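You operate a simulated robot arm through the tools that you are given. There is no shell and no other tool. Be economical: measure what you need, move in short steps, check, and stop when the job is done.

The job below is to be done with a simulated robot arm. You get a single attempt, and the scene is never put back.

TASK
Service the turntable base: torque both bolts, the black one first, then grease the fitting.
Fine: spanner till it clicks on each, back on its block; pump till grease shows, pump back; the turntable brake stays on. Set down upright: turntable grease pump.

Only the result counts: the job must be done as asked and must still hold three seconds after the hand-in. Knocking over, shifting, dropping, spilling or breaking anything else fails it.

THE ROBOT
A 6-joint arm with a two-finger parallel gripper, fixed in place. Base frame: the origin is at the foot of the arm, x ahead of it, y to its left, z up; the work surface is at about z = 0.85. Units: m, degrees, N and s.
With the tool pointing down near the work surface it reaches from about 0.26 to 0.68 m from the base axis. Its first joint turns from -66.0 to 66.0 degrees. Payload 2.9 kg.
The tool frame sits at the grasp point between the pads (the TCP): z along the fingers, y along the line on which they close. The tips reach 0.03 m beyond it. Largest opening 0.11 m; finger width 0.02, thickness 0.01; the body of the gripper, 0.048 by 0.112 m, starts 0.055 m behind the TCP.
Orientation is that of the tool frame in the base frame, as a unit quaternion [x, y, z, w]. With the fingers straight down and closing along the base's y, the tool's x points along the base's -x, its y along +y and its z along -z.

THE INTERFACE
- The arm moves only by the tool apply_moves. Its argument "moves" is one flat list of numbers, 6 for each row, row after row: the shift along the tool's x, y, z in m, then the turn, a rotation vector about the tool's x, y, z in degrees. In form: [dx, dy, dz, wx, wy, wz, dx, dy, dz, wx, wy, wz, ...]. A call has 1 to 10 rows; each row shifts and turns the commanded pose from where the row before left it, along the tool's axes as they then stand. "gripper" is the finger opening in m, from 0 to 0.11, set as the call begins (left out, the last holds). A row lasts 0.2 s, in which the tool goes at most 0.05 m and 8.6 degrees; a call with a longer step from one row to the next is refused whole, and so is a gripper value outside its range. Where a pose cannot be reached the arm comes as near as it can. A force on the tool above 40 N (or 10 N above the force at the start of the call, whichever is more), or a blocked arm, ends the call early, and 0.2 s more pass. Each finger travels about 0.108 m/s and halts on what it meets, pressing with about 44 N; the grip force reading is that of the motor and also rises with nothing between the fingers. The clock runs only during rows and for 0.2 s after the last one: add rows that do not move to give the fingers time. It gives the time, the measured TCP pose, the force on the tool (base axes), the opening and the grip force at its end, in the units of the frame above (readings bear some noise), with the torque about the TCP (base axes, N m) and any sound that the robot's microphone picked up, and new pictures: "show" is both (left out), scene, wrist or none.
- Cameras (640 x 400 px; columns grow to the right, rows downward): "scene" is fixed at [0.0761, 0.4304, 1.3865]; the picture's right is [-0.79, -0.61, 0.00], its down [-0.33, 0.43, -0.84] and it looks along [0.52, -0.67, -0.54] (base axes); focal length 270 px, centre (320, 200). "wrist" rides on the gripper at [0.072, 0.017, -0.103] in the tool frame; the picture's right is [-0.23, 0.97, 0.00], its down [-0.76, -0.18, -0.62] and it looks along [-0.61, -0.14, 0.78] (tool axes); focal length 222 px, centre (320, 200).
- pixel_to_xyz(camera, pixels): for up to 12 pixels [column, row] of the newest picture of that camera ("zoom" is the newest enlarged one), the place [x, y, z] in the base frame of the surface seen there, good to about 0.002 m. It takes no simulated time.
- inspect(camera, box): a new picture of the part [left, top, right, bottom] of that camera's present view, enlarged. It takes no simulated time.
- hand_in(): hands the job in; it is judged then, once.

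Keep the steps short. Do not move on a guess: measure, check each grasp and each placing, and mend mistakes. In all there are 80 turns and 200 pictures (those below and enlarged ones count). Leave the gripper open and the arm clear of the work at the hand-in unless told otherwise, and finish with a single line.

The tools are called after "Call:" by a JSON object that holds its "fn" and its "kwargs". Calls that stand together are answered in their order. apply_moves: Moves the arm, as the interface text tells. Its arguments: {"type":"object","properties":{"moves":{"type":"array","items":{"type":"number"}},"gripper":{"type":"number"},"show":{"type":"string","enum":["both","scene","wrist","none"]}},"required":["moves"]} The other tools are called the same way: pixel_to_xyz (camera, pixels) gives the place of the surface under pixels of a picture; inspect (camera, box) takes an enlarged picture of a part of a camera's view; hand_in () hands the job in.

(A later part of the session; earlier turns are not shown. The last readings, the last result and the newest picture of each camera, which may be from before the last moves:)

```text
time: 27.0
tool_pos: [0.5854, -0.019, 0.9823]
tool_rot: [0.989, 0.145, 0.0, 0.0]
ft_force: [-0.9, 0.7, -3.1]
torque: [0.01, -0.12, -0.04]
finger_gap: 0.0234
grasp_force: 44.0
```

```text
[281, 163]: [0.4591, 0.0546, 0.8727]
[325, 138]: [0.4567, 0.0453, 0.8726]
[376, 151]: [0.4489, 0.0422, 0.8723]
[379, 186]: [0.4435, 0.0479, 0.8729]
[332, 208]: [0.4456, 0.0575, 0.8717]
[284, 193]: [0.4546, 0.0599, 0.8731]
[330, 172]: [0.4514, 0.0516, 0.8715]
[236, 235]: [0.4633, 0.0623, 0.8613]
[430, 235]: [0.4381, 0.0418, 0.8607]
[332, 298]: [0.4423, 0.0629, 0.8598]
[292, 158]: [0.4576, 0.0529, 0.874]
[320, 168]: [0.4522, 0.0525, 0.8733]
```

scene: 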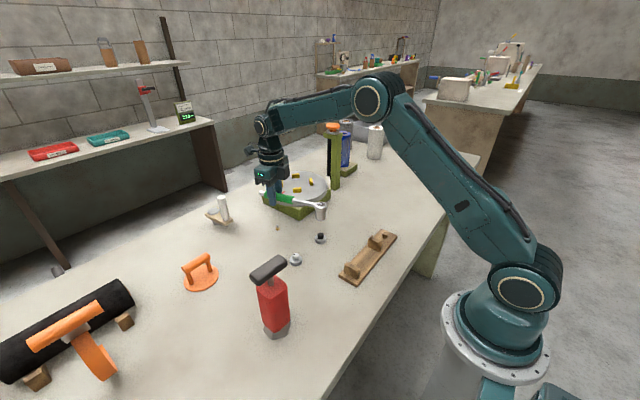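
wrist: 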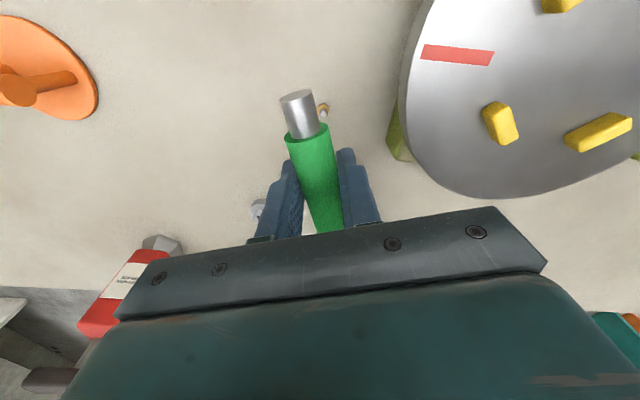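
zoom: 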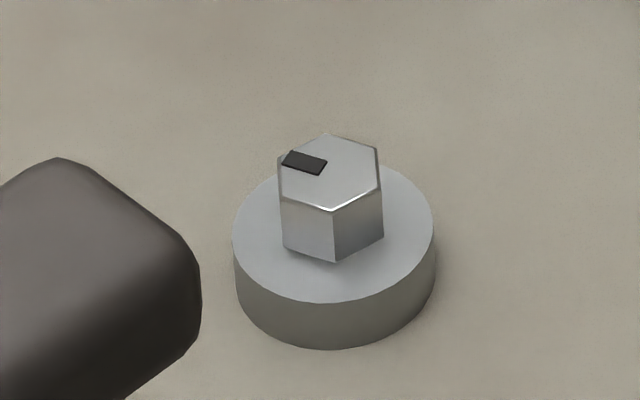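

White bolt centre is about (0.4514,0.0513), with vertices at about 14°, so I'd start at 74°. I need the extents of the pump's T-handle and the orange handle to check clearance.

Call:
{"fn": "inspect", "kwargs": {"camera": "scene", "box": [170, 235, 300, 345]}}

Call:
{"fn": "pixel_to_xyz", "kwargs": {"camera": "scene", "pixels": [[188, 266], [184, 270], [208, 257], [212, 257], [217, 272], [284, 260], [286, 266], [254, 277], [254, 282], [270, 268]]}}

```text
3.64 times, centred on (235, 290) of scene
```

zoom: 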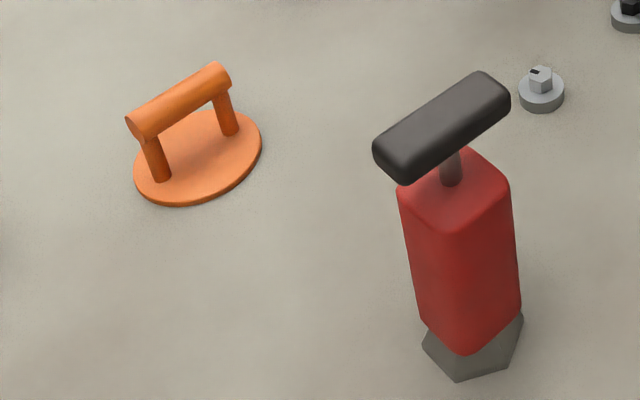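

```text
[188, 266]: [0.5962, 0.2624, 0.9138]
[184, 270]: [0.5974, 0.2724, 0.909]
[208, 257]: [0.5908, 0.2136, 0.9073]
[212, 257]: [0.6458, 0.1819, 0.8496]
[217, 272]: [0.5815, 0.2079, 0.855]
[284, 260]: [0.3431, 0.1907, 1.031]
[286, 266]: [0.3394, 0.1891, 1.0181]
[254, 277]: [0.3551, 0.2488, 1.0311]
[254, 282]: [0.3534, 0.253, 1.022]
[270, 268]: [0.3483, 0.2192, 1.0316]
```

Both are clear of the sweep: the T-handle is near x≈0.35 and the bar's end is 0.205 from the bolt, against a tail radius of 0.19. I'll carry the head from the black to the white bolt while turning the handle to 74°, at the safe height.

Call:
{"fn": "apply_moves", "kwargs": {"moves": [0.0025, -0.0247, 0, 0, 0, -5.75, 0.0035, -0.0244, 0, 0, 0, -5.75, 0.0046, -0.0239, 0, 0, 0, -5.75, 0.0055, -0.0233, 0, 0, 0, -5.75, 0.0064, -0.0226, 0, 0, 0, -5.75, 0.0073, -0.0219, 0, 0, 0, -5.75, 0.008, -0.021, 0, 0, 0, -5.75, 0.0087, -0.0201, 0, 0, 0, -5.75, 0.0092, -0.0192, 0, 0, 0, -5.75, 0.0097, -0.0182, 0, 0, 0, -5.75], "show": "scene"}}

Call:
{"fn": "inspect", "kwargs": {"camera": "scene", "box": [270, 215, 320, 275]}}

```text
time: 29.2
tool_pos: [0.4883, 0.187, 0.9839]
tool_rot: [0.798, 0.603, 0.0, 0.001]
ft_force: [0.2, 0.5, -2.8]
torque: [0.17, -0.04, 0.01]
finger_gap: 0.0229
grasp_force: 44.4
```

scene: 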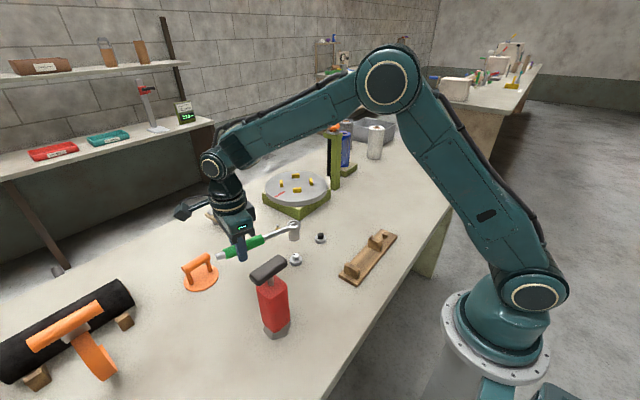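

```text
6.67 times, centred on (295, 245) of scene
```

zoom: 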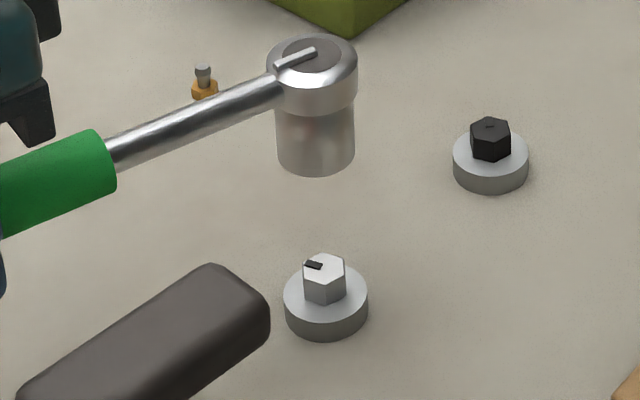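

After perspective the socket lines up with the white bolt. I'll lower to just above it and check.

Call:
{"fn": "apply_moves", "kwargs": {"moves": [0, 0, 0.015, 0, 0, 0, 0, 0, 0.02, 0, 0, 0, 0, 0, 0.016, 0, 0, 0, 0, 0, 0, 0, 0, 0], "show": "none"}}

Call:
{"fn": "inspect", "kwargs": {"camera": "scene", "box": [275, 225, 315, 275]}}

Call:
{"fn": "pixel_to_xyz", "kwargs": {"camera": "scene", "pixels": [[285, 263], [286, 266]]}}

```text
time: 30.2
tool_pos: [0.4901, 0.1863, 0.932]
tool_rot: [0.798, 0.602, 0.0, -0.001]
ft_force: [0.4, -0.3, -2.9]
torque: [0.19, -0.07, 0.01]
finger_gap: 0.0231
grasp_force: 43.6
```

```text
8.00 times, centred on (295, 250) of scene
```

zoom: 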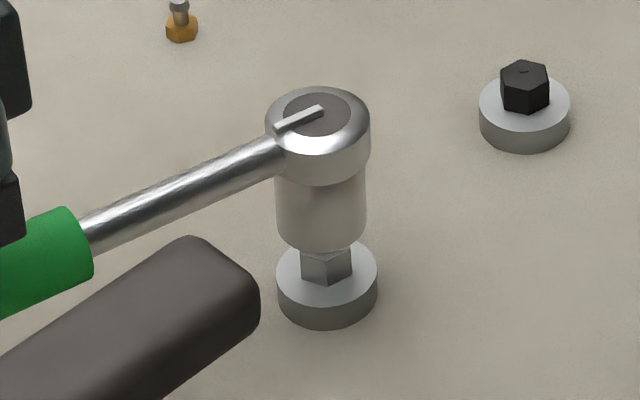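

```text
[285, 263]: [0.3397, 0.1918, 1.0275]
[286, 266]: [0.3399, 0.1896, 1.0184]
```

Call:
{"fn": "pixel_to_xyz", "kwargs": {"camera": "zoom", "pixels": [[321, 245], [321, 230], [321, 200], [327, 268], [327, 274], [327, 296], [285, 272], [370, 272], [317, 93], [317, 148]]}}

```text
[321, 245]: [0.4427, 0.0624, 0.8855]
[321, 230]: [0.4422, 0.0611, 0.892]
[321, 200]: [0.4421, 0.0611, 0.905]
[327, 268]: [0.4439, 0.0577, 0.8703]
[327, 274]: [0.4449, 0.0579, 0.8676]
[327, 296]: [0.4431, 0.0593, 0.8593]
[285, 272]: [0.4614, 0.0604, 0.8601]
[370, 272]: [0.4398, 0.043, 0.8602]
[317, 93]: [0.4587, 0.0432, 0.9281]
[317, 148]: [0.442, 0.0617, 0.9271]
```

Depth agrees within 1 mm. I'll apply a small sideways correction and lower the socket onto the hex.

Call:
{"fn": "apply_moves", "kwargs": {"moves": [-0.0006, -0.0004, 0.003, 0, 0, 0, 0, 0, 0.004, 0, 0, 0, 0, 0, 0.004, 0, 0, 0, 0, 0, 0.004, 0, 0, 0, 0, 0, 0.0035, 0, 0, 0, 0, 0, 0, 0, 0, 0], "show": "none"}}

Call:
{"fn": "inspect", "kwargs": {"camera": "scene", "box": [270, 225, 310, 275]}}

```text
time: 31.6
tool_pos: [0.4892, 0.1856, 0.9145]
tool_rot: [0.799, 0.601, 0.0, 0.0]
ft_force: [-1.4, -2.9, 14.1]
torque: [-1.05, 0.37, -0.25]
finger_gap: 0.0232
grasp_force: 43.7
```

```text
8.00 times, centred on (290, 250) of scene
```

zoom: 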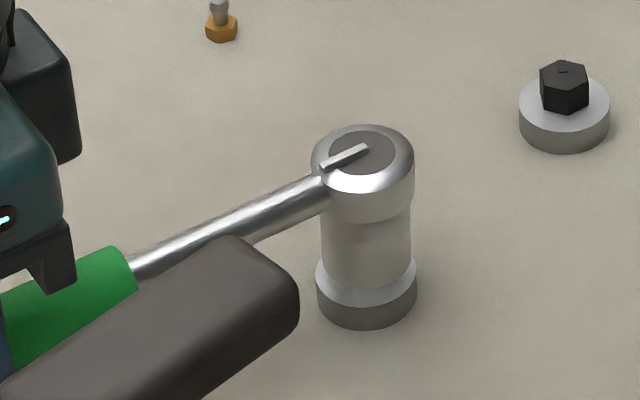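

The socket is seated on the white bolt. I'll turn clockwise 16° and look for the pin.

Call:
{"fn": "apply_moves", "kwargs": {"moves": [-0.0001, 0.0049, -0.0005, 0, 0, 2, -0.0001, 0.0049, 0, 0, 0, 2, -0.0001, 0.0049, 0, 0, 0, 2, -0.0001, 0.0049, 0, 0, 0, 2, -0.0001, 0.0049, 0, 0, 0, 2, -0.0001, 0.0049, 0, 0, 0, 2, -0.0001, 0.0049, 0, 0, 0, 2, -0.0001, 0.0049, 0, 0, 0, 2], "show": "none"}}

Call:
{"fn": "inspect", "kwargs": {"camera": "scene", "box": [250, 220, 310, 275]}}

```text
time: 33.4
tool_pos: [0.5248, 0.1693, 0.9141]
tool_rot: [0.874, 0.485, 0.0, 0.001]
ft_force: [-3.4, -5.2, 17.3]
torque: [-0.25, 0.25, 0.04]
finger_gap: 0.0233
grasp_force: 44.3
```

```text
7.27 times, centred on (280, 248) of scene
```

zoom: 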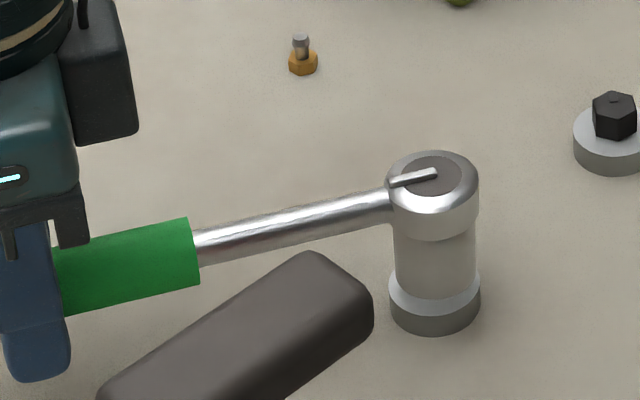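

No pin yet at 58°. I'll ease in 1 mm radially and turn another 12°.

Call:
{"fn": "apply_moves", "kwargs": {"moves": [-0.0011, 0.0049, 0, 0, 0, 2, -0.0001, 0.0049, 0, 0, 0, 2, -0.0001, 0.0049, 0, 0, 0, 2, -0.0001, 0.0049, 0, 0, 0, 2, -0.0001, 0.0049, 0, 0, 0, 2, -0.0001, 0.0049, 0, 0, 0, 2], "show": "none"}}

Call:
{"fn": "inspect", "kwargs": {"camera": "scene", "box": [250, 220, 310, 275]}}

```text
time: 34.8
tool_pos: [0.5486, 0.1508, 0.9138]
tool_rot: [0.92, 0.392, 0.002, 0.001]
ft_force: [2.2, 5.8, 11.1]
torque: [0.19, -0.11, -0.36]
finger_gap: 0.023
grasp_force: 43.9
```

```text
7.27 times, centred on (280, 248) of scene
```

zoom: 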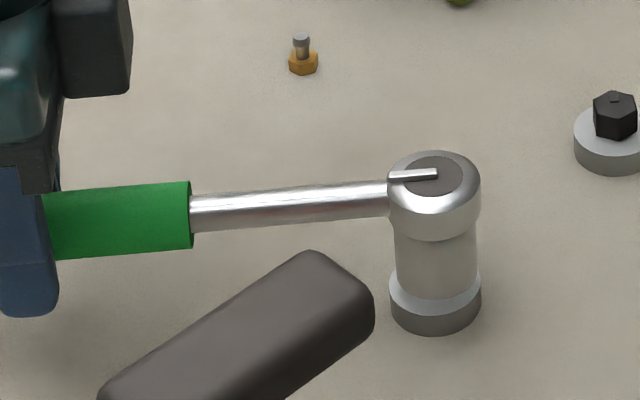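

Call:
{"fn": "apply_moves", "kwargs": {"moves": [0.0004, 0.0049, 0, 0, 0, 2, -0.0001, 0.0049, 0, 0, 0, 2, -0.0001, 0.0049, 0, 0, 0, 2, -0.0001, 0.0049, 0, 0, 0, 2], "show": "none"}}

Call:
{"fn": "inspect", "kwargs": {"camera": "scene", "box": [250, 220, 310, 275]}}

```text
time: 35.8
tool_pos: [0.5609, 0.1358, 0.9157]
tool_rot: [0.946, 0.325, 0.001, 0.0]
ft_force: [5.4, 5.5, 9.8]
torque: [0.24, -0.28, -0.11]
finger_gap: 0.023
grasp_force: 43.8
```

```text
7.27 times, centred on (280, 248) of scene
```

zoom: 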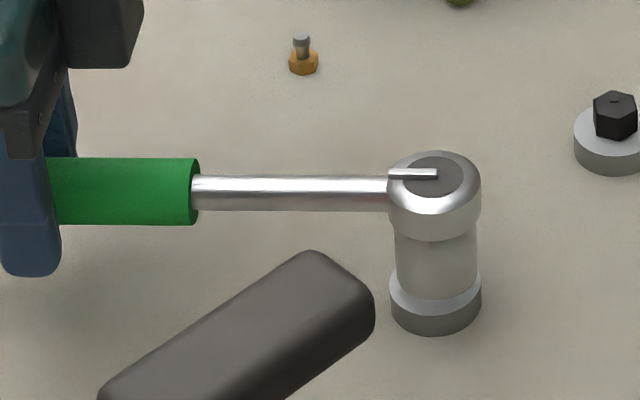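

Call:
{"fn": "apply_moves", "kwargs": {"moves": [0.001, 0.0049, 0, 0, 0, 2, -0.0001, 0.0049, 0, 0, 0, 2, -0.0001, 0.0049, 0, 0, 0, 2], "show": "none"}}

Call:
{"fn": "inspect", "kwargs": {"camera": "scene", "box": [250, 220, 310, 275]}}

```text
time: 36.6
tool_pos: [0.5693, 0.1234, 0.9139]
tool_rot: [0.961, 0.276, -0.003, 0.0]
ft_force: [-4.5, -1.5, 8.9]
torque: [0.3, -0.5, -0.11]
finger_gap: 0.0232
grasp_force: 43.8
```

```text
7.27 times, centred on (280, 248) of scene
```

zoom: 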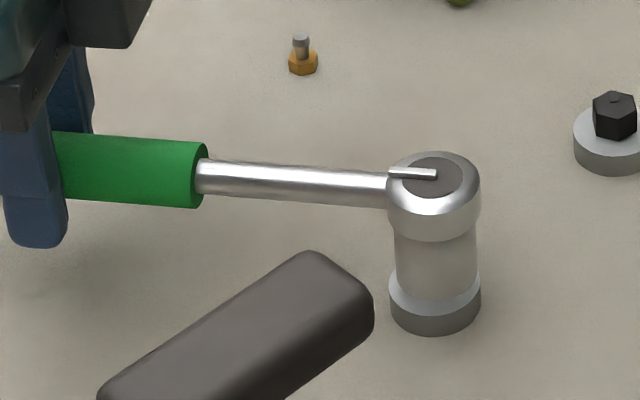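

Call:
{"fn": "apply_moves", "kwargs": {"moves": [-0.0001, 0.0049, 0, 0, 0, 2, -0.0001, 0.0049, 0, 0, 0, 2], "show": "none"}}

Call:
{"fn": "inspect", "kwargs": {"camera": "scene", "box": [250, 220, 310, 275]}}

```text
time: 37.2
tool_pos: [0.5754, 0.1162, 0.9139]
tool_rot: [0.97, 0.241, -0.001, 0.001]
ft_force: [-7.2, -5.1, 10.7]
torque: [-0.2, 0.4, 0.1]
finger_gap: 0.023
grasp_force: 44.2
```

```text
7.27 times, centred on (280, 248) of scene
```

zoom: 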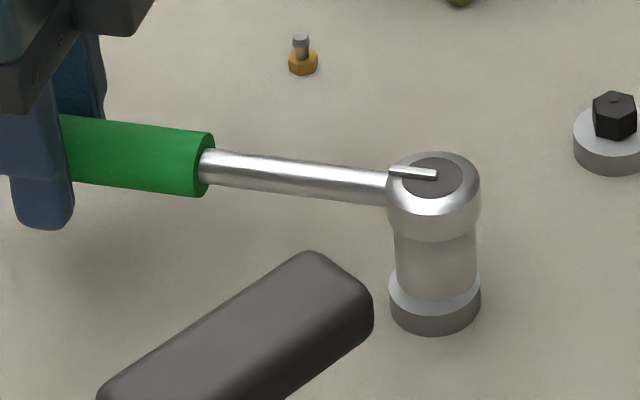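

Call:
{"fn": "apply_moves", "kwargs": {"moves": [-0.0008, 0.0049, 0, 0, 0, 2, -0.0001, 0.0049, 0, 0, 0, 2], "show": "none"}}

Call:
{"fn": "inspect", "kwargs": {"camera": "scene", "box": [250, 220, 310, 275]}}

```text
time: 37.8
tool_pos: [0.5797, 0.1064, 0.914]
tool_rot: [0.978, 0.208, 0.0, 0.0]
ft_force: [-5.7, -1.7, 12.3]
torque: [-0.17, 0.37, -0.08]
finger_gap: 0.0232
grasp_force: 44.2
```

```text
7.27 times, centred on (280, 248) of scene
```

zoom: 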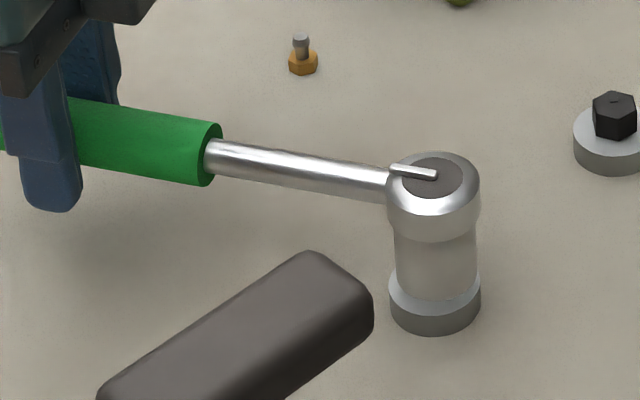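

Call:
{"fn": "apply_moves", "kwargs": {"moves": [-0.0005, 0.0049, 0, 0, 0, 2, -0.0001, 0.0049, 0, 0, 0, 2], "show": "none"}}

Call:
{"fn": "inspect", "kwargs": {"camera": "scene", "box": [250, 220, 310, 275]}}

```text
time: 38.4
tool_pos: [0.5821, 0.0977, 0.9153]
tool_rot: [0.985, 0.174, 0.002, -0.001]
ft_force: [2.1, 0.6, 9.4]
torque: [-0.02, 0.1, -0.06]
finger_gap: 0.0232
grasp_force: 44.3
```

```text
7.27 times, centred on (280, 248) of scene
```

zoom: 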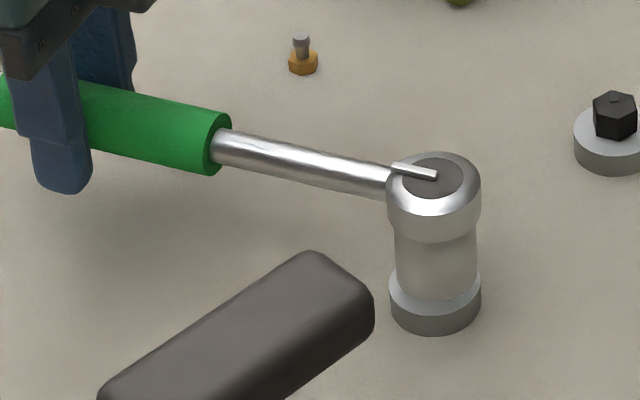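

Call:
{"fn": "apply_moves", "kwargs": {"moves": [-0.0001, 0.0049, 0, 0, 0, 2, -0.0001, 0.0049, 0, 0, 0, 2], "show": "none"}}

Call:
{"fn": "inspect", "kwargs": {"camera": "scene", "box": [250, 220, 310, 275]}}

```text
time: 39.0
tool_pos: [0.5851, 0.088, 0.9143]
tool_rot: [0.99, 0.139, 0.002, 0.0]
ft_force: [-0.3, 1.7, 13.0]
torque: [0.07, 0.19, -0.39]
finger_gap: 0.0231
grasp_force: 43.7
```

```text
7.27 times, centred on (280, 248) of scene
```

zoom: 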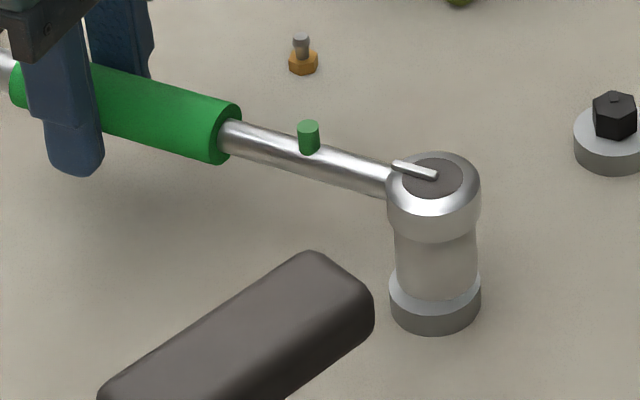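

The pin popped at about 16°, so the white bolt is torqued. I'll lift straight off, then carry the spanner back over its block, interpolating to handle direction 90°.

Call:
{"fn": "apply_moves", "kwargs": {"moves": [0, -0.0015, -0.005, 0, 0, 0, 0, 0, -0.01, 0, 0, 0, 0, 0, -0.02, 0, 0, 0, 0, 0, -0.04, 0, 0, 0, 0, 0, 0, 0, 0, 0], "show": "none"}}

Call:
{"fn": "inspect", "kwargs": {"camera": "scene", "box": [260, 200, 330, 270]}}

Call:
{"fn": "apply_moves", "kwargs": {"moves": [-0.0221, -0.0002, 0, 0, 0, -7.4, -0.0242, -0.0031, 0, 0, 0, -7.4, -0.0259, -0.0061, 0, 0, 0, -7.4, -0.0272, -0.0094, 0, 0, 0, -7.4, -0.0281, -0.0128, 0, 0, 0, -7.4, -0.0285, -0.0163, 0, 0, 0, -7.4, -0.0285, -0.0198, 0, 0, 0, -7.4, -0.028, -0.0233, 0, 0, 0, -7.4, -0.0271, -0.0267, 0, 0, 0, -7.4, -0.0258, -0.0299, 0, 0, 0, -7.4], "show": "both"}}

```text
time: 40.2
tool_pos: [0.5837, 0.089, 0.9901]
tool_rot: [0.99, 0.14, -0.001, 0.0]
ft_force: [-0.1, 0.3, -2.6]
torque: [0.02, -0.16, 0.02]
finger_gap: 0.0232
grasp_force: 44.2
```

```text
5.71 times, centred on (295, 235) of scene
```

zoom: 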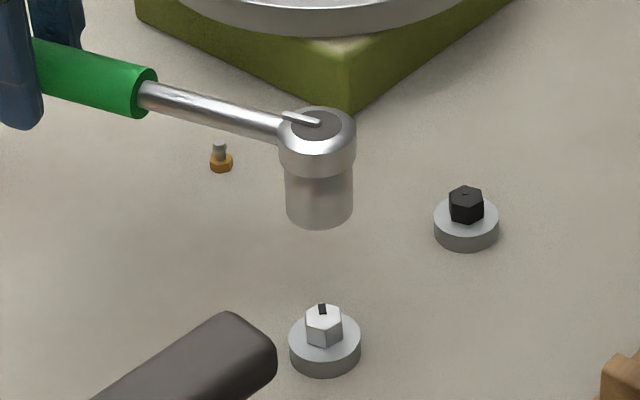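

```text
time: 42.4
tool_pos: [0.2997, -0.0386, 0.99]
tool_rot: [0.706, 0.708, 0.0, 0.0]
ft_force: [0.7, -1.5, -2.2]
torque: [0.17, 0.01, 0.01]
finger_gap: 0.0232
grasp_force: 43.8
```

scene: 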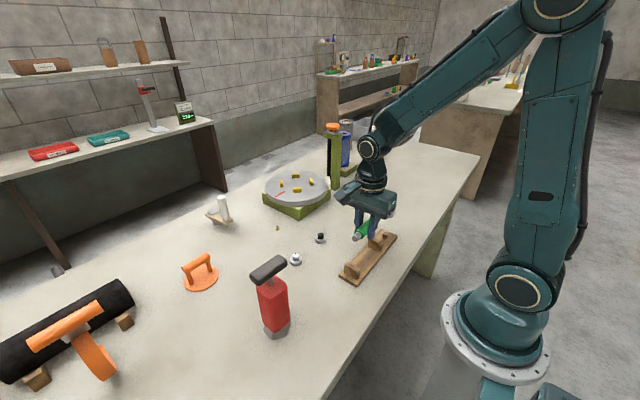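
wrist: 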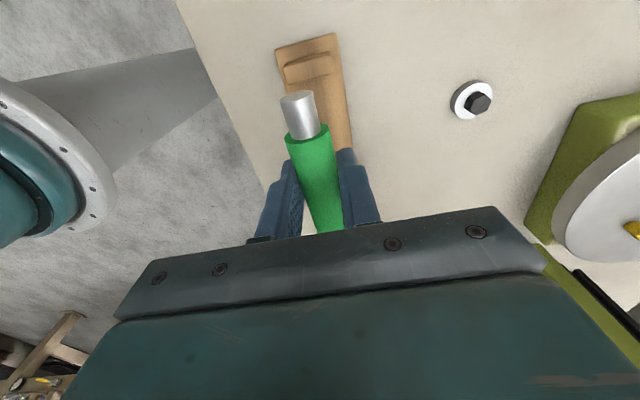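

Both bolts' marks have turned, and the spanner hasn't slipped: the tail tip is at wrist (297,97) as at pickup. I'll descend to just above the peg and read the pose again.

Call:
{"fn": "apply_moves", "kwargs": {"moves": [0.0005, 0.0003, 0.02, 0, 0, 0, 0, 0, 0.02, 0, 0, 0, 0, 0, 0.015, 0, 0, 0, 0, 0, 0, 0, 0, 0], "show": "scene"}}

Call:
{"fn": "inspect", "kwargs": {"camera": "scene", "box": [330, 200, 420, 280]}}

Call:
{"fn": "apply_moves", "kwargs": {"moves": [0, 0, 0, 0, 0, 0], "show": "none"}}

Call:
{"fn": "apply_moves", "kwargs": {"moves": [0, 0, 0, 0, 0, 0], "show": "none"}}

```text
time: 43.4
tool_pos: [0.2994, -0.0379, 0.9344]
tool_rot: [0.707, 0.707, 0.001, 0.0]
ft_force: [0.4, -0.9, -2.5]
torque: [0.17, -0.01, -0.01]
finger_gap: 0.0232
grasp_force: 44.0
```

scene: 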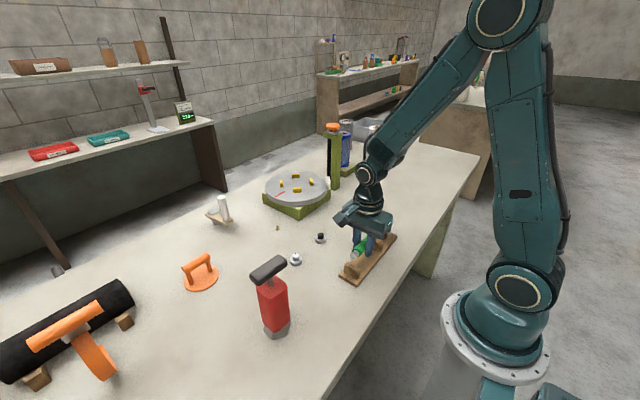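

```text
5.00 times, centred on (375, 240) of scene
```

zoom: 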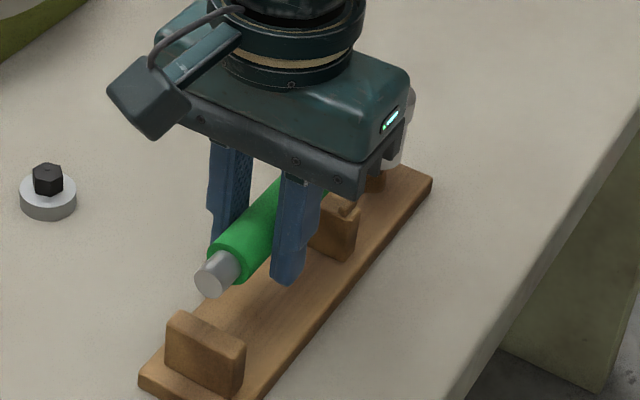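

```text
time: 43.8
tool_pos: [0.2999, -0.0385, 0.9336]
tool_rot: [0.707, 0.707, 0.0, 0.0]
ft_force: [0.4, -0.1, -2.4]
torque: [0.18, 0.02, -0.02]
finger_gap: 0.0228
grasp_force: 43.9
```

```text
time: 44.2
tool_pos: [0.2996, -0.0391, 0.9341]
tool_rot: [0.707, 0.707, 0.0, 0.001]
ft_force: [0.4, 0.4, -2.3]
torque: [0.19, 0.02, 0.0]
finger_gap: 0.023
grasp_force: 44.6
```

The averaged pose is (0.2996,-0.0385,0.934), and at pickup it was (0.300,-0.038,0.9095). I'll nudge by half a millimetre and lower gently.

Call:
{"fn": "apply_moves", "kwargs": {"moves": [0.0006, 0.0005, 0.006, 0, 0, 0, 0, 0, 0.006, 0, 0, 0, 0, 0, 0.005, 0, 0, 0, 0, 0, 0.004, 0, 0, 0, 0, 0, 0.0025, 0, 0, 0, 0, 0, 0, 0, 0, 0], "show": "wrist"}}

Call:
{"fn": "inspect", "kwargs": {"camera": "scene", "box": [330, 200, 420, 280]}}

```text
time: 45.3
tool_pos: [0.3026, -0.0383, 0.9163]
tool_rot: [0.708, 0.706, 0.003, 0.003]
ft_force: [-3.1, -0.1, 16.0]
torque: [0.71, 0.04, -0.46]
finger_gap: 0.023
grasp_force: 44.3
stopped in row 5: the force on the tool passed its limit at 45 N (the readings are from after the stop); the commanded pose is now the measured one
```

wrist: 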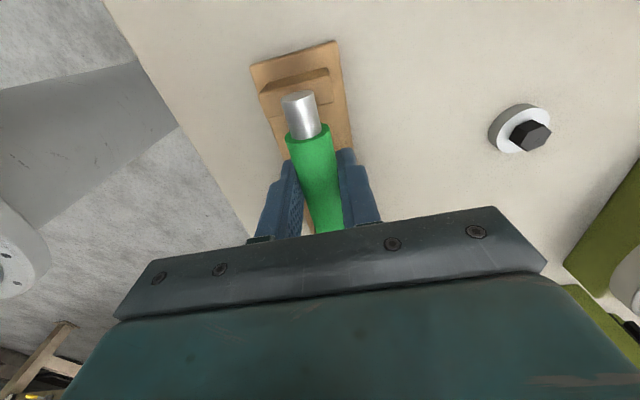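

```text
5.00 times, centred on (375, 240) of scene
```

zoom: 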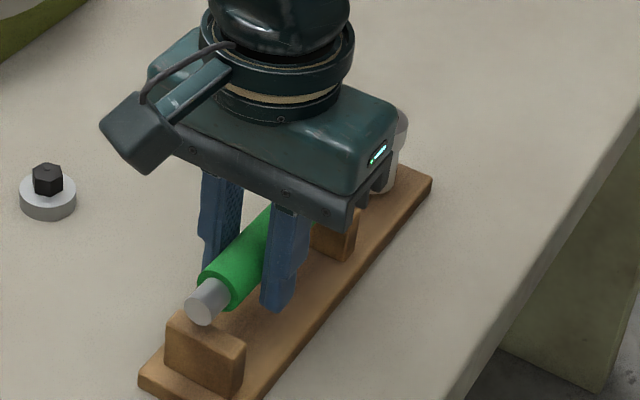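

It stopped about 6 mm high, and the torque suggests contact toward the tail. I'll measure the handle's tilt and the tail against the cradle.

Call:
{"fn": "inspect", "kwargs": {"camera": "wrist", "box": [250, 40, 350, 220]}}

Call:
{"fn": "pixel_to_xyz", "kwargs": {"camera": "wrist", "pixels": [[297, 95], [301, 112], [304, 130], [307, 140], [312, 165], [317, 190], [321, 215], [285, 90], [320, 80], [300, 80], [264, 100], [327, 85]]}}

Call:
{"fn": "inspect", "kwargs": {"camera": "scene", "box": [355, 220, 420, 280]}}

```text
2.22 times, centred on (300, 130) of wrist
```

zoom: 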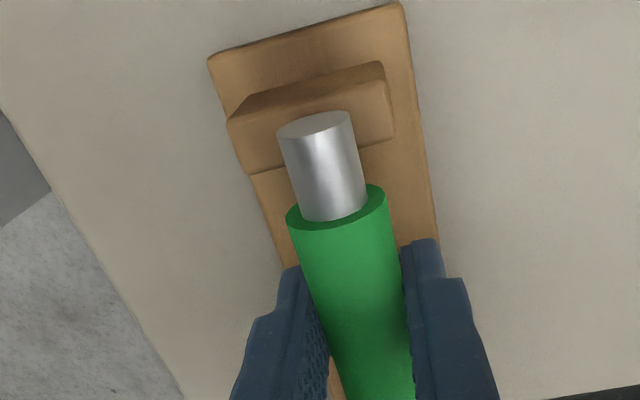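

```text
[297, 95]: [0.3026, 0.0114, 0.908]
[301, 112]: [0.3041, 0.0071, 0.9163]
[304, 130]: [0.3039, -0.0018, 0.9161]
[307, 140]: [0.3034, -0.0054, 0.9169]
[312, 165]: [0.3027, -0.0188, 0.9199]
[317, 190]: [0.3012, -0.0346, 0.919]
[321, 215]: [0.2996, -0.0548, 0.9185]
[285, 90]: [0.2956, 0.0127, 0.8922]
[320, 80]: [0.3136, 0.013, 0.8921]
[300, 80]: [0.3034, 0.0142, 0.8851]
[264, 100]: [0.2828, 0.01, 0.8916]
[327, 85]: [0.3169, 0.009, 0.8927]
```

```text
6.67 times, centred on (388, 250) of scene
```

zoom: 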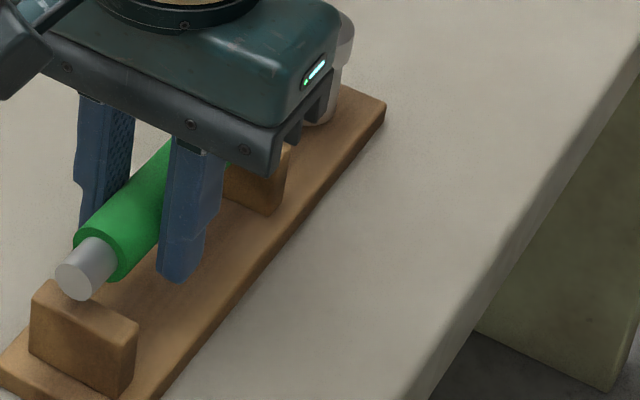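

The handle is level, but forces hint at sideways contact at the head. I'll lift clear and swing the handle so the scene camera can see the head, then measure its offset from the TCP.

Call:
{"fn": "apply_moves", "kwargs": {"moves": [0, 0, -0.005, 0, 0, 0, 0, 0, -0.015, 0, 0, 0, 0, 0, -0.025, 0, 0, 0, 0, 0, -0.025, 0, 0, 0, 0, 0, 0, 0, 0, 8, 0, 0, 0, 0, 0, 8, 0, 0, 0, 0, 0, 8, 0, 0, 0, 0, 0, 8, 0, 0, 0, 0, 0, 8, 0, 0, 0, 0, 0, 0], "show": "scene"}}

Call:
{"fn": "inspect", "kwargs": {"camera": "scene", "box": [340, 170, 460, 270]}}

```text
time: 47.5
tool_pos: [0.3025, -0.0381, 0.9844]
tool_rot: [0.907, 0.421, 0.003, 0.002]
ft_force: [-0.7, -0.6, -3.1]
torque: [0.12, -0.08, 0.02]
finger_gap: 0.0233
grasp_force: 44.0
```

scene: 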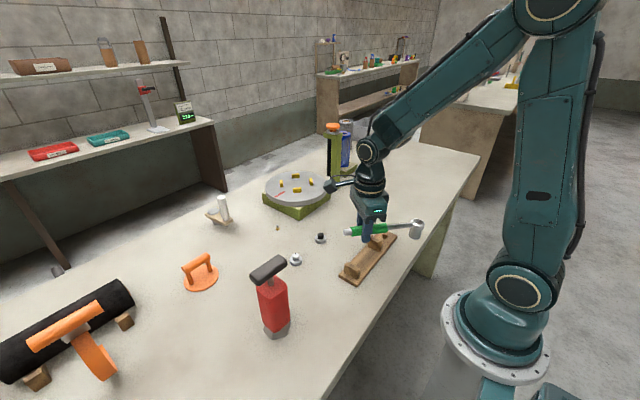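

```text
4.00 times, centred on (400, 220) of scene
```

zoom: 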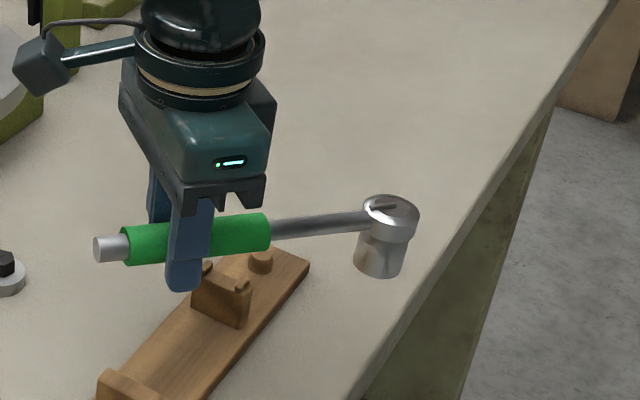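

Call:
{"fn": "pixel_to_xyz", "kwargs": {"camera": "zoom", "pixels": [[364, 213], [418, 214], [391, 198], [390, 229], [380, 245], [378, 272], [340, 220], [300, 228], [240, 221], [150, 232], [261, 254], [261, 262]]}}

Call:
{"fn": "inspect", "kwargs": {"camera": "scene", "box": [395, 205, 435, 245]}}

```text
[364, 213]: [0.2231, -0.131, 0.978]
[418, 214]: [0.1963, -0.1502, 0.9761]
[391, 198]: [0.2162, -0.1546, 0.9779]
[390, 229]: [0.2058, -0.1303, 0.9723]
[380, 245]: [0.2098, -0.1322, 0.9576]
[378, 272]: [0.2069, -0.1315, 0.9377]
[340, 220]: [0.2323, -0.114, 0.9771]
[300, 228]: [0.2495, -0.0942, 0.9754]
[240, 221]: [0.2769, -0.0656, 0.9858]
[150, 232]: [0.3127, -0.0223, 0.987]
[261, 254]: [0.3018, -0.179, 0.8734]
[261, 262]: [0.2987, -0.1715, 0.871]
```

```text
10.00 times, centred on (415, 225) of scene
```

zoom: 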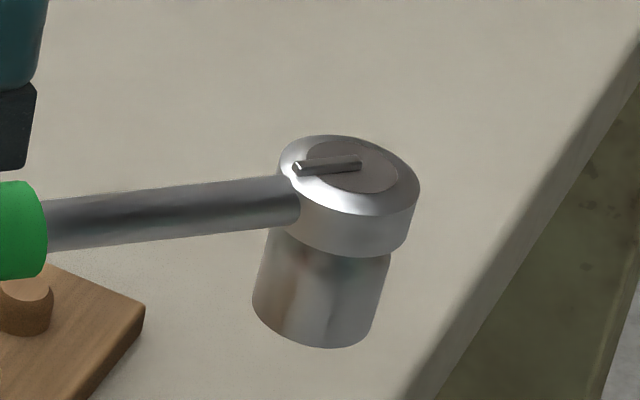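

The head centre is at about (0.2103,-0.1415), so the handle sits about 1.2° off in the grip, which put the head 3–4 mm to the -x side of the peg. I'll swing back by 40.5°, remove the slight tool tilt, keep TCP x≈0.3025 and hover at z≈0.934.

Call:
{"fn": "apply_moves", "kwargs": {"moves": [0, 0, 0, 0, 0, -8.1, 0, 0, 0, 0, 0, -8.1, 0, 0, 0, 0, 0, -8.1, 0, 0, 0, 0, 0, -8.1, 0, 0, 0, 0, 0, -8.1, 0, 0, 0.02, 0.4, 0, 0, 0, 0, 0.02, 0, 0, 0, 0, 0, 0.01, 0, 0, 0, 0, 0, 0, 0, 0, 0], "show": "none"}}

Call:
{"fn": "apply_moves", "kwargs": {"moves": [0, 0, 0, 0, 0, 0], "show": "wrist"}}

Call:
{"fn": "pixel_to_xyz", "kwargs": {"camera": "wrist", "pixels": [[301, 112], [312, 165], [317, 190], [321, 215]]}}

Call:
{"fn": "inspect", "kwargs": {"camera": "scene", "box": [365, 205, 415, 255]}}

```text
time: 49.5
tool_pos: [0.3011, -0.0381, 0.9342]
tool_rot: [0.704, 0.71, -0.002, -0.001]
ft_force: [-0.2, 0.3, -2.8]
torque: [0.21, 0.0, -0.01]
finger_gap: 0.023
grasp_force: 43.7
```

```text
time: 49.9
tool_pos: [0.3022, -0.0378, 0.9352]
tool_rot: [0.705, 0.709, -0.001, 0.0]
ft_force: [0.4, -0.3, -1.9]
torque: [0.19, 0.05, 0.0]
finger_gap: 0.0233
grasp_force: 44.5
```

wrist: 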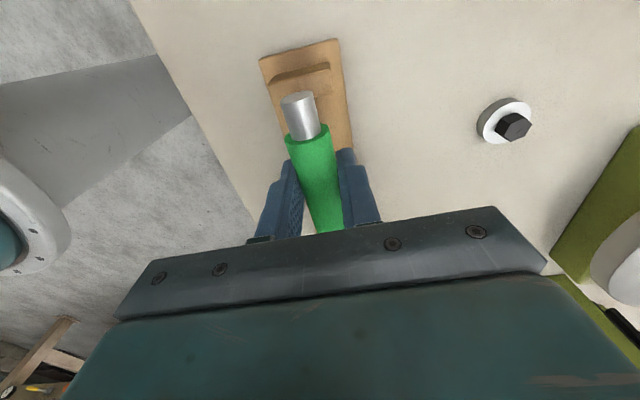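

```text
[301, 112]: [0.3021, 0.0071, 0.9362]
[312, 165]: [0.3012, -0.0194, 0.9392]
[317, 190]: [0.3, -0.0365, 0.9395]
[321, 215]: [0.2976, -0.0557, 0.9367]
```

```text
8.00 times, centred on (390, 230) of scene
```

zoom: 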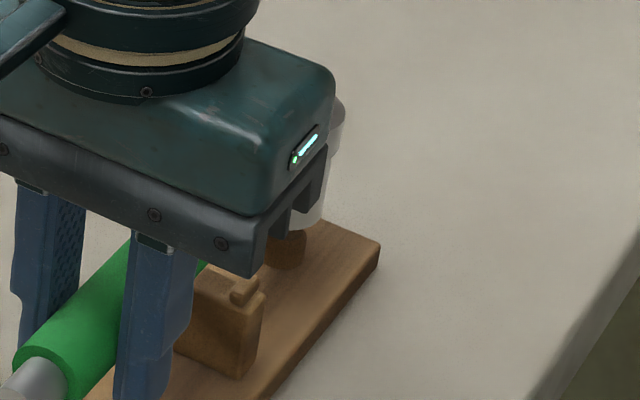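

Call:
{"fn": "inspect", "kwargs": {"camera": "scene", "box": [378, 215, 402, 240]}}

Call:
{"fn": "pixel_to_xyz", "kwargs": {"camera": "zoom", "pixels": [[300, 200], [320, 200], [330, 160], [300, 250], [310, 260], [250, 290]]}}

```text
16.00 times, centred on (390, 228) of scene
```

zoom: 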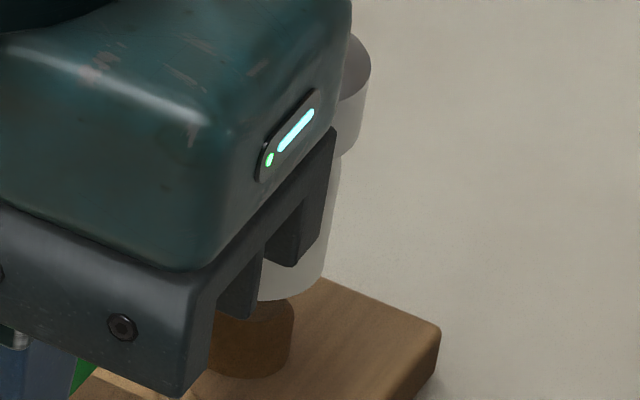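

```text
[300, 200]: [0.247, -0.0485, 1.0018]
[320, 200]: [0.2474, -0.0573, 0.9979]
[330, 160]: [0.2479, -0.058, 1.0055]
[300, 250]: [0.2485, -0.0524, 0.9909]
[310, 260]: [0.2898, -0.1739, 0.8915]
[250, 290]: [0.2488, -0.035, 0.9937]
```

Comparing edges shows the socket within about 2 mm of the peg. The handle now pitches about 1.7° head-down in the grip, which explains the early contact: the head seated while the handle was still high. I'll level it with a 1.7° pitch, shift 1 mm in -x and check again.

Call:
{"fn": "apply_moves", "kwargs": {"moves": [0, -0.001, 0, 0, -1.7, 0, 0, 0, 0, 0, 0, 0], "show": "wrist"}}

Call:
{"fn": "inspect", "kwargs": {"camera": "scene", "box": [378, 215, 402, 240]}}

Call:
{"fn": "pixel_to_xyz", "kwargs": {"camera": "zoom", "pixels": [[310, 260], [300, 280], [355, 110], [355, 60], [320, 265], [280, 330], [250, 340], [230, 350]]}}

Call:
{"fn": "pixel_to_xyz", "kwargs": {"camera": "wrist", "pixels": [[308, 145], [311, 160], [314, 175], [317, 190], [320, 205], [322, 215], [324, 225]]}}

```text
time: 50.5
tool_pos: [0.3013, -0.038, 0.9344]
tool_rot: [0.705, 0.71, -0.011, 0.01]
ft_force: [0.3, 0.2, -2.2]
torque: [0.2, -0.01, -0.03]
finger_gap: 0.023
grasp_force: 44.0
```

wrist: 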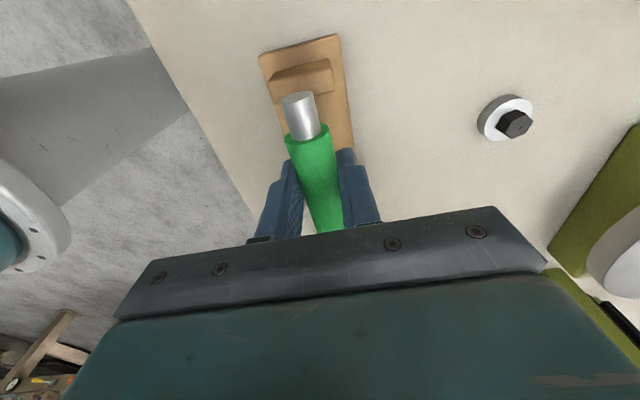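

```text
16.00 times, centred on (390, 228) of scene
```

zoom: 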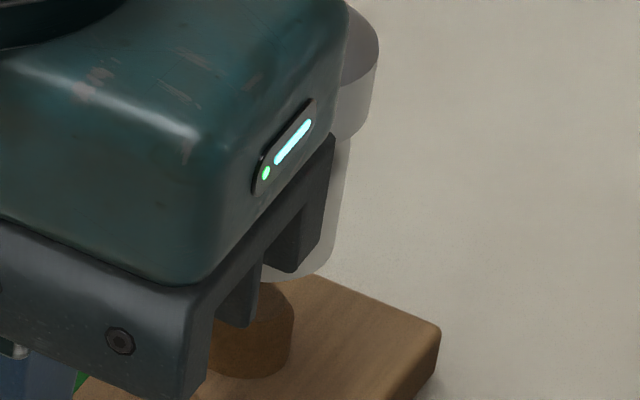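

```text
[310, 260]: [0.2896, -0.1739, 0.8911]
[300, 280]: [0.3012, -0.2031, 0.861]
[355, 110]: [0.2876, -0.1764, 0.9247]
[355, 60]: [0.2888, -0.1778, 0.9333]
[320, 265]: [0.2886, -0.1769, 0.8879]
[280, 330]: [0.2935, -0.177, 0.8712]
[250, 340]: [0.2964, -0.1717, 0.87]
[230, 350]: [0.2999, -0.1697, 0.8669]
```

```text
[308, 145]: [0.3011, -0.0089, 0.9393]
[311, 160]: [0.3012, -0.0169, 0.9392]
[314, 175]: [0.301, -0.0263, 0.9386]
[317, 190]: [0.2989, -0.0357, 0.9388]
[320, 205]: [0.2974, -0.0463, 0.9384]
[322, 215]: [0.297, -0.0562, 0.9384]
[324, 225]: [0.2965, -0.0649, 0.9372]
```

The handle is now nearly level. The edge geometry says the socket is about 1–2 mm off toward +x and -y, so I'll correct that and lower gently.

Call:
{"fn": "apply_moves", "kwargs": {"moves": [0.0013, -0.0012, 0.005, 0, 0, 0, 0, 0, 0.005, 0, 0, 0, 0, 0, 0.004, 0, 0, 0, 0, 0, 0.003, 0, 0, 0, 0, 0, 0, 0, 0, 0], "show": "wrist"}}

Call:
{"fn": "inspect", "kwargs": {"camera": "scene", "box": [366, 215, 402, 250]}}

```text
time: 51.7
tool_pos: [0.2997, -0.0363, 0.9179]
tool_rot: [0.705, 0.709, -0.011, 0.01]
ft_force: [0.3, -0.2, -3.4]
torque: [0.15, 0.0, 0.02]
finger_gap: 0.023
grasp_force: 44.4
```

wrist: 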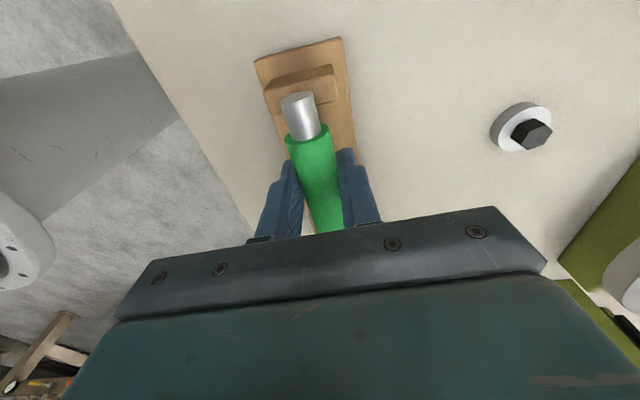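

```text
11.43 times, centred on (384, 232) of scene
```

zoom: 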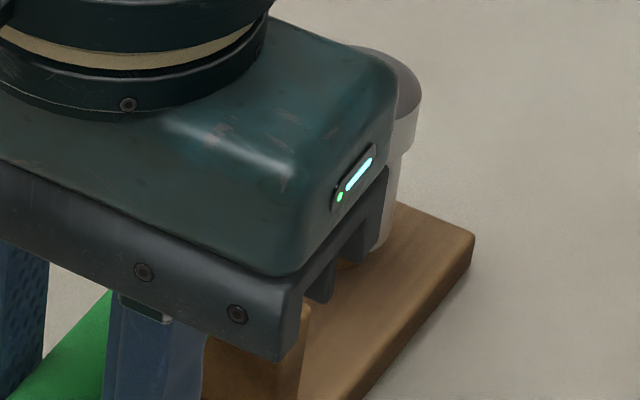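

No contact at z=0.918, and the socket rim is already below the peg's top, so it's going on. I'll continue down in 2 mm steps.

Call:
{"fn": "apply_moves", "kwargs": {"moves": [0, 0, 0.002, 0, 0, 0, 0, 0, 0.002, 0, 0, 0, 0, 0, 0.002, 0, 0, 0, 0, 0, 0, 0, 0, 0], "show": "wrist"}}

Call:
{"fn": "pixel_to_xyz", "kwargs": {"camera": "wrist", "pixels": [[301, 112], [308, 145], [314, 175], [320, 205], [324, 225], [285, 90]]}}

Call:
{"fn": "inspect", "kwargs": {"camera": "scene", "box": [345, 215, 402, 280]}}

```text
time: 52.7
tool_pos: [0.3009, -0.0381, 0.9123]
tool_rot: [0.704, 0.71, -0.01, 0.012]
ft_force: [-1.5, 4.7, 26.6]
torque: [-0.92, 0.1, -0.3]
finger_gap: 0.0231
grasp_force: 43.6
```

wrist: 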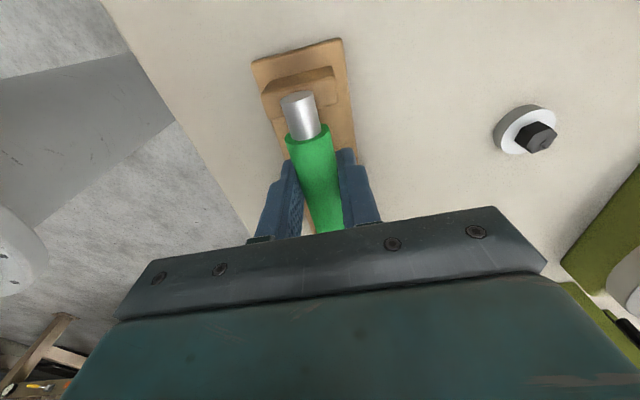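

```text
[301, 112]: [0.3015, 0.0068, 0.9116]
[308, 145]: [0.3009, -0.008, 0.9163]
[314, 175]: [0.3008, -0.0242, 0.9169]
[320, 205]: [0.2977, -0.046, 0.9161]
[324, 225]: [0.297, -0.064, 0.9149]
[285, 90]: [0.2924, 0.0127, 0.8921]
```

```text
6.15 times, centred on (374, 248) of scene
```

zoom: 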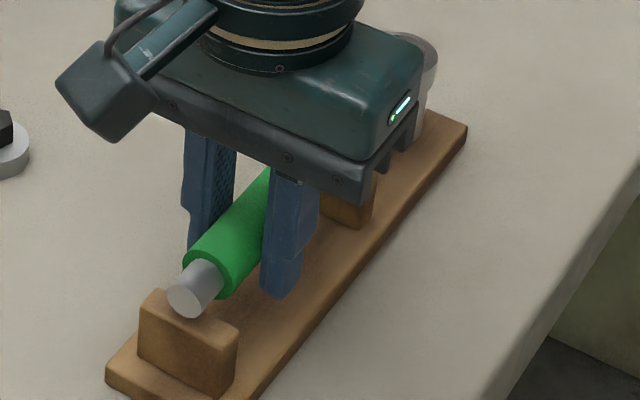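

Firm contact on the head side: it's seated, while the tail is still about 2.6 mm high. I'll pitch 1° more about the head (TCP down 2 mm) to bring the tail onto its rest.

Call:
{"fn": "apply_moves", "kwargs": {"moves": [0, 0, 0.0012, 0, -0.5, 0, 0, 0, 0.0012, 0, -0.5, 0, 0, 0, 0, 0, 0, 0], "show": "wrist"}}

Call:
{"fn": "pixel_to_xyz", "kwargs": {"camera": "wrist", "pixels": [[301, 112], [308, 145], [314, 175], [320, 205], [324, 225], [285, 90]]}}

Call:
{"fn": "inspect", "kwargs": {"camera": "scene", "box": [345, 225, 385, 275]}}

```text
time: 53.2
tool_pos: [0.302, -0.0367, 0.9123]
tool_rot: [0.705, 0.709, -0.012, 0.015]
ft_force: [-4.5, 1.2, 21.8]
torque: [0.53, 0.08, -0.56]
finger_gap: 0.0232
grasp_force: 44.1
stopped in row 2: the force on the tool passed its limit at 43 N (the readings are from after the stop); the commanded pose is now the measured one
```

wrist: 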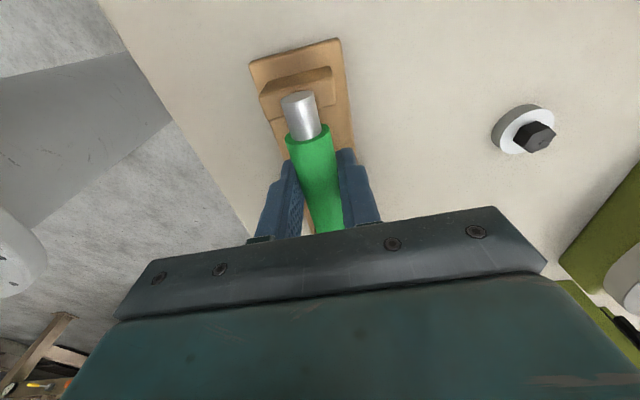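

```text
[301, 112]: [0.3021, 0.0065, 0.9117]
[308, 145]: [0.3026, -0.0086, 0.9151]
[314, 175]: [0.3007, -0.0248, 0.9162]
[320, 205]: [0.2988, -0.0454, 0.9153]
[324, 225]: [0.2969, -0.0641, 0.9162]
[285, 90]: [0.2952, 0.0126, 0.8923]
```

```text
8.00 times, centred on (365, 250) of scene
```

zoom: 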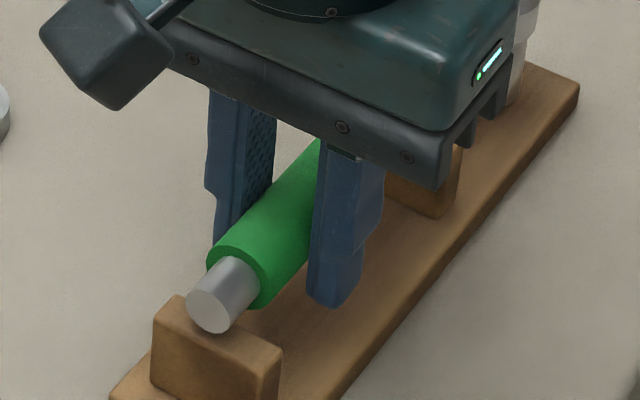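

The handle is level but about 3.5 mm high, with sideways force near the head. I'll look at the visible edge of the head and the head cradle to see what's touching.

Call:
{"fn": "inspect", "kwargs": {"camera": "scene", "box": [372, 218, 402, 248]}}

Call:
{"fn": "pixel_to_xyz", "kwargs": {"camera": "zoom", "pixels": [[462, 40], [455, 90], [440, 120], [430, 160], [420, 180], [400, 200]]}}

```text
13.33 times, centred on (387, 233) of scene
```

zoom: 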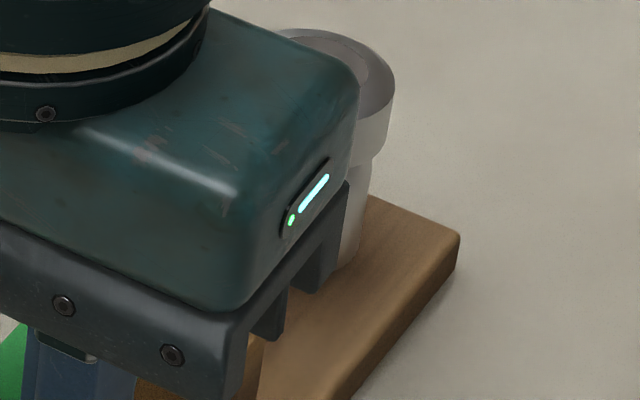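

```text
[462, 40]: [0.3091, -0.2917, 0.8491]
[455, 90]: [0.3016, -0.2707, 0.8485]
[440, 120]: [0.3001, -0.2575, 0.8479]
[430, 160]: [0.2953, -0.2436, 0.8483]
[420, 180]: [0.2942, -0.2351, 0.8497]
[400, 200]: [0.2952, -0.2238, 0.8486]
```

Call:
{"fn": "pixel_to_xyz", "kwargs": {"camera": "zoom", "pixels": [[389, 85], [375, 65], [385, 120], [375, 130], [362, 180], [352, 235], [346, 262], [350, 40], [330, 34], [340, 272]]}}

```text
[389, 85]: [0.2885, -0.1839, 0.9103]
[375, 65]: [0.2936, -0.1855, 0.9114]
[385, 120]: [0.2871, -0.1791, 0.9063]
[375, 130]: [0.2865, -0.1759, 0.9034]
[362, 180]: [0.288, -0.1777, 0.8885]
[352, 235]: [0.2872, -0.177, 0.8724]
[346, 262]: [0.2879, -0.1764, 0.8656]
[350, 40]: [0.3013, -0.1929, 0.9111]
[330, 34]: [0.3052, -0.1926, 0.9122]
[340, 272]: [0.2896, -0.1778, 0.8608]
```

The head's rim is at z≈0.911 and the socket's lower rim at about 0.862, the same as at the start, so it's seated on the peg. The handle is only 2–3 mm above rest. I'll unload the push and open just a little so it settles between the fingers.

Call:
{"fn": "apply_moves", "kwargs": {"moves": [0, 0, -0.0008, 0, 0, 0, 0, 0, 0, 0, 0, 0], "show": "none"}}

Call:
{"fn": "apply_moves", "kwargs": {"moves": [0, 0, 0, 0, 0, 0, 0, 0, 0, 0, 0, 0], "gripper": 0.03, "show": "wrist"}}

Call:
{"fn": "pixel_to_xyz", "kwargs": {"camera": "wrist", "pixels": [[301, 112], [308, 145], [314, 175], [320, 205], [324, 225]]}}

Call:
{"fn": "inspect", "kwargs": {"camera": "scene", "box": [345, 215, 402, 280]}}

```text
time: 53.8
tool_pos: [0.3007, -0.0363, 0.9124]
tool_rot: [0.704, 0.71, -0.012, 0.016]
ft_force: [-2.2, -0.3, 19.5]
torque: [0.26, -0.09, -0.29]
finger_gap: 0.023
grasp_force: 44.2
```

```text
time: 54.4
tool_pos: [0.2999, -0.0353, 0.9115]
tool_rot: [0.704, 0.71, -0.013, 0.014]
ft_force: [0.3, 0.1, 1.0]
torque: [0.02, 0.01, 0.0]
finger_gap: 0.0301
grasp_force: 0.1
```

wrist: 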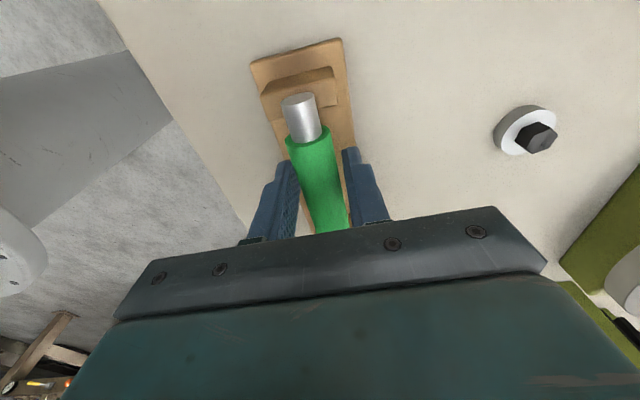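

```text
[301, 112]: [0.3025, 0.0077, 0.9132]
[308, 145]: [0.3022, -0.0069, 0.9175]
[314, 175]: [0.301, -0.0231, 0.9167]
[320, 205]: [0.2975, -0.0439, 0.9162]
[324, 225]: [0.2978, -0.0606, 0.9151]
```

```text
6.15 times, centred on (374, 248) of scene
```

zoom: 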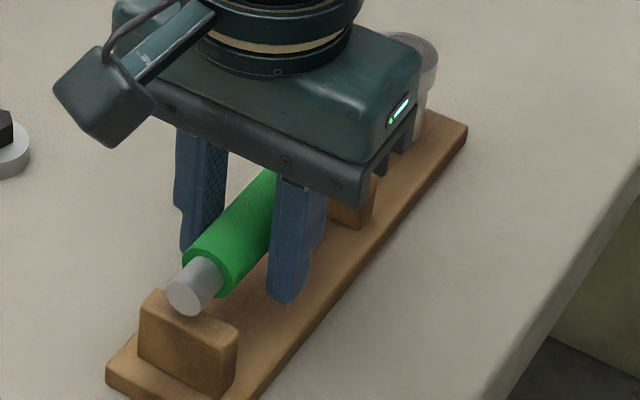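

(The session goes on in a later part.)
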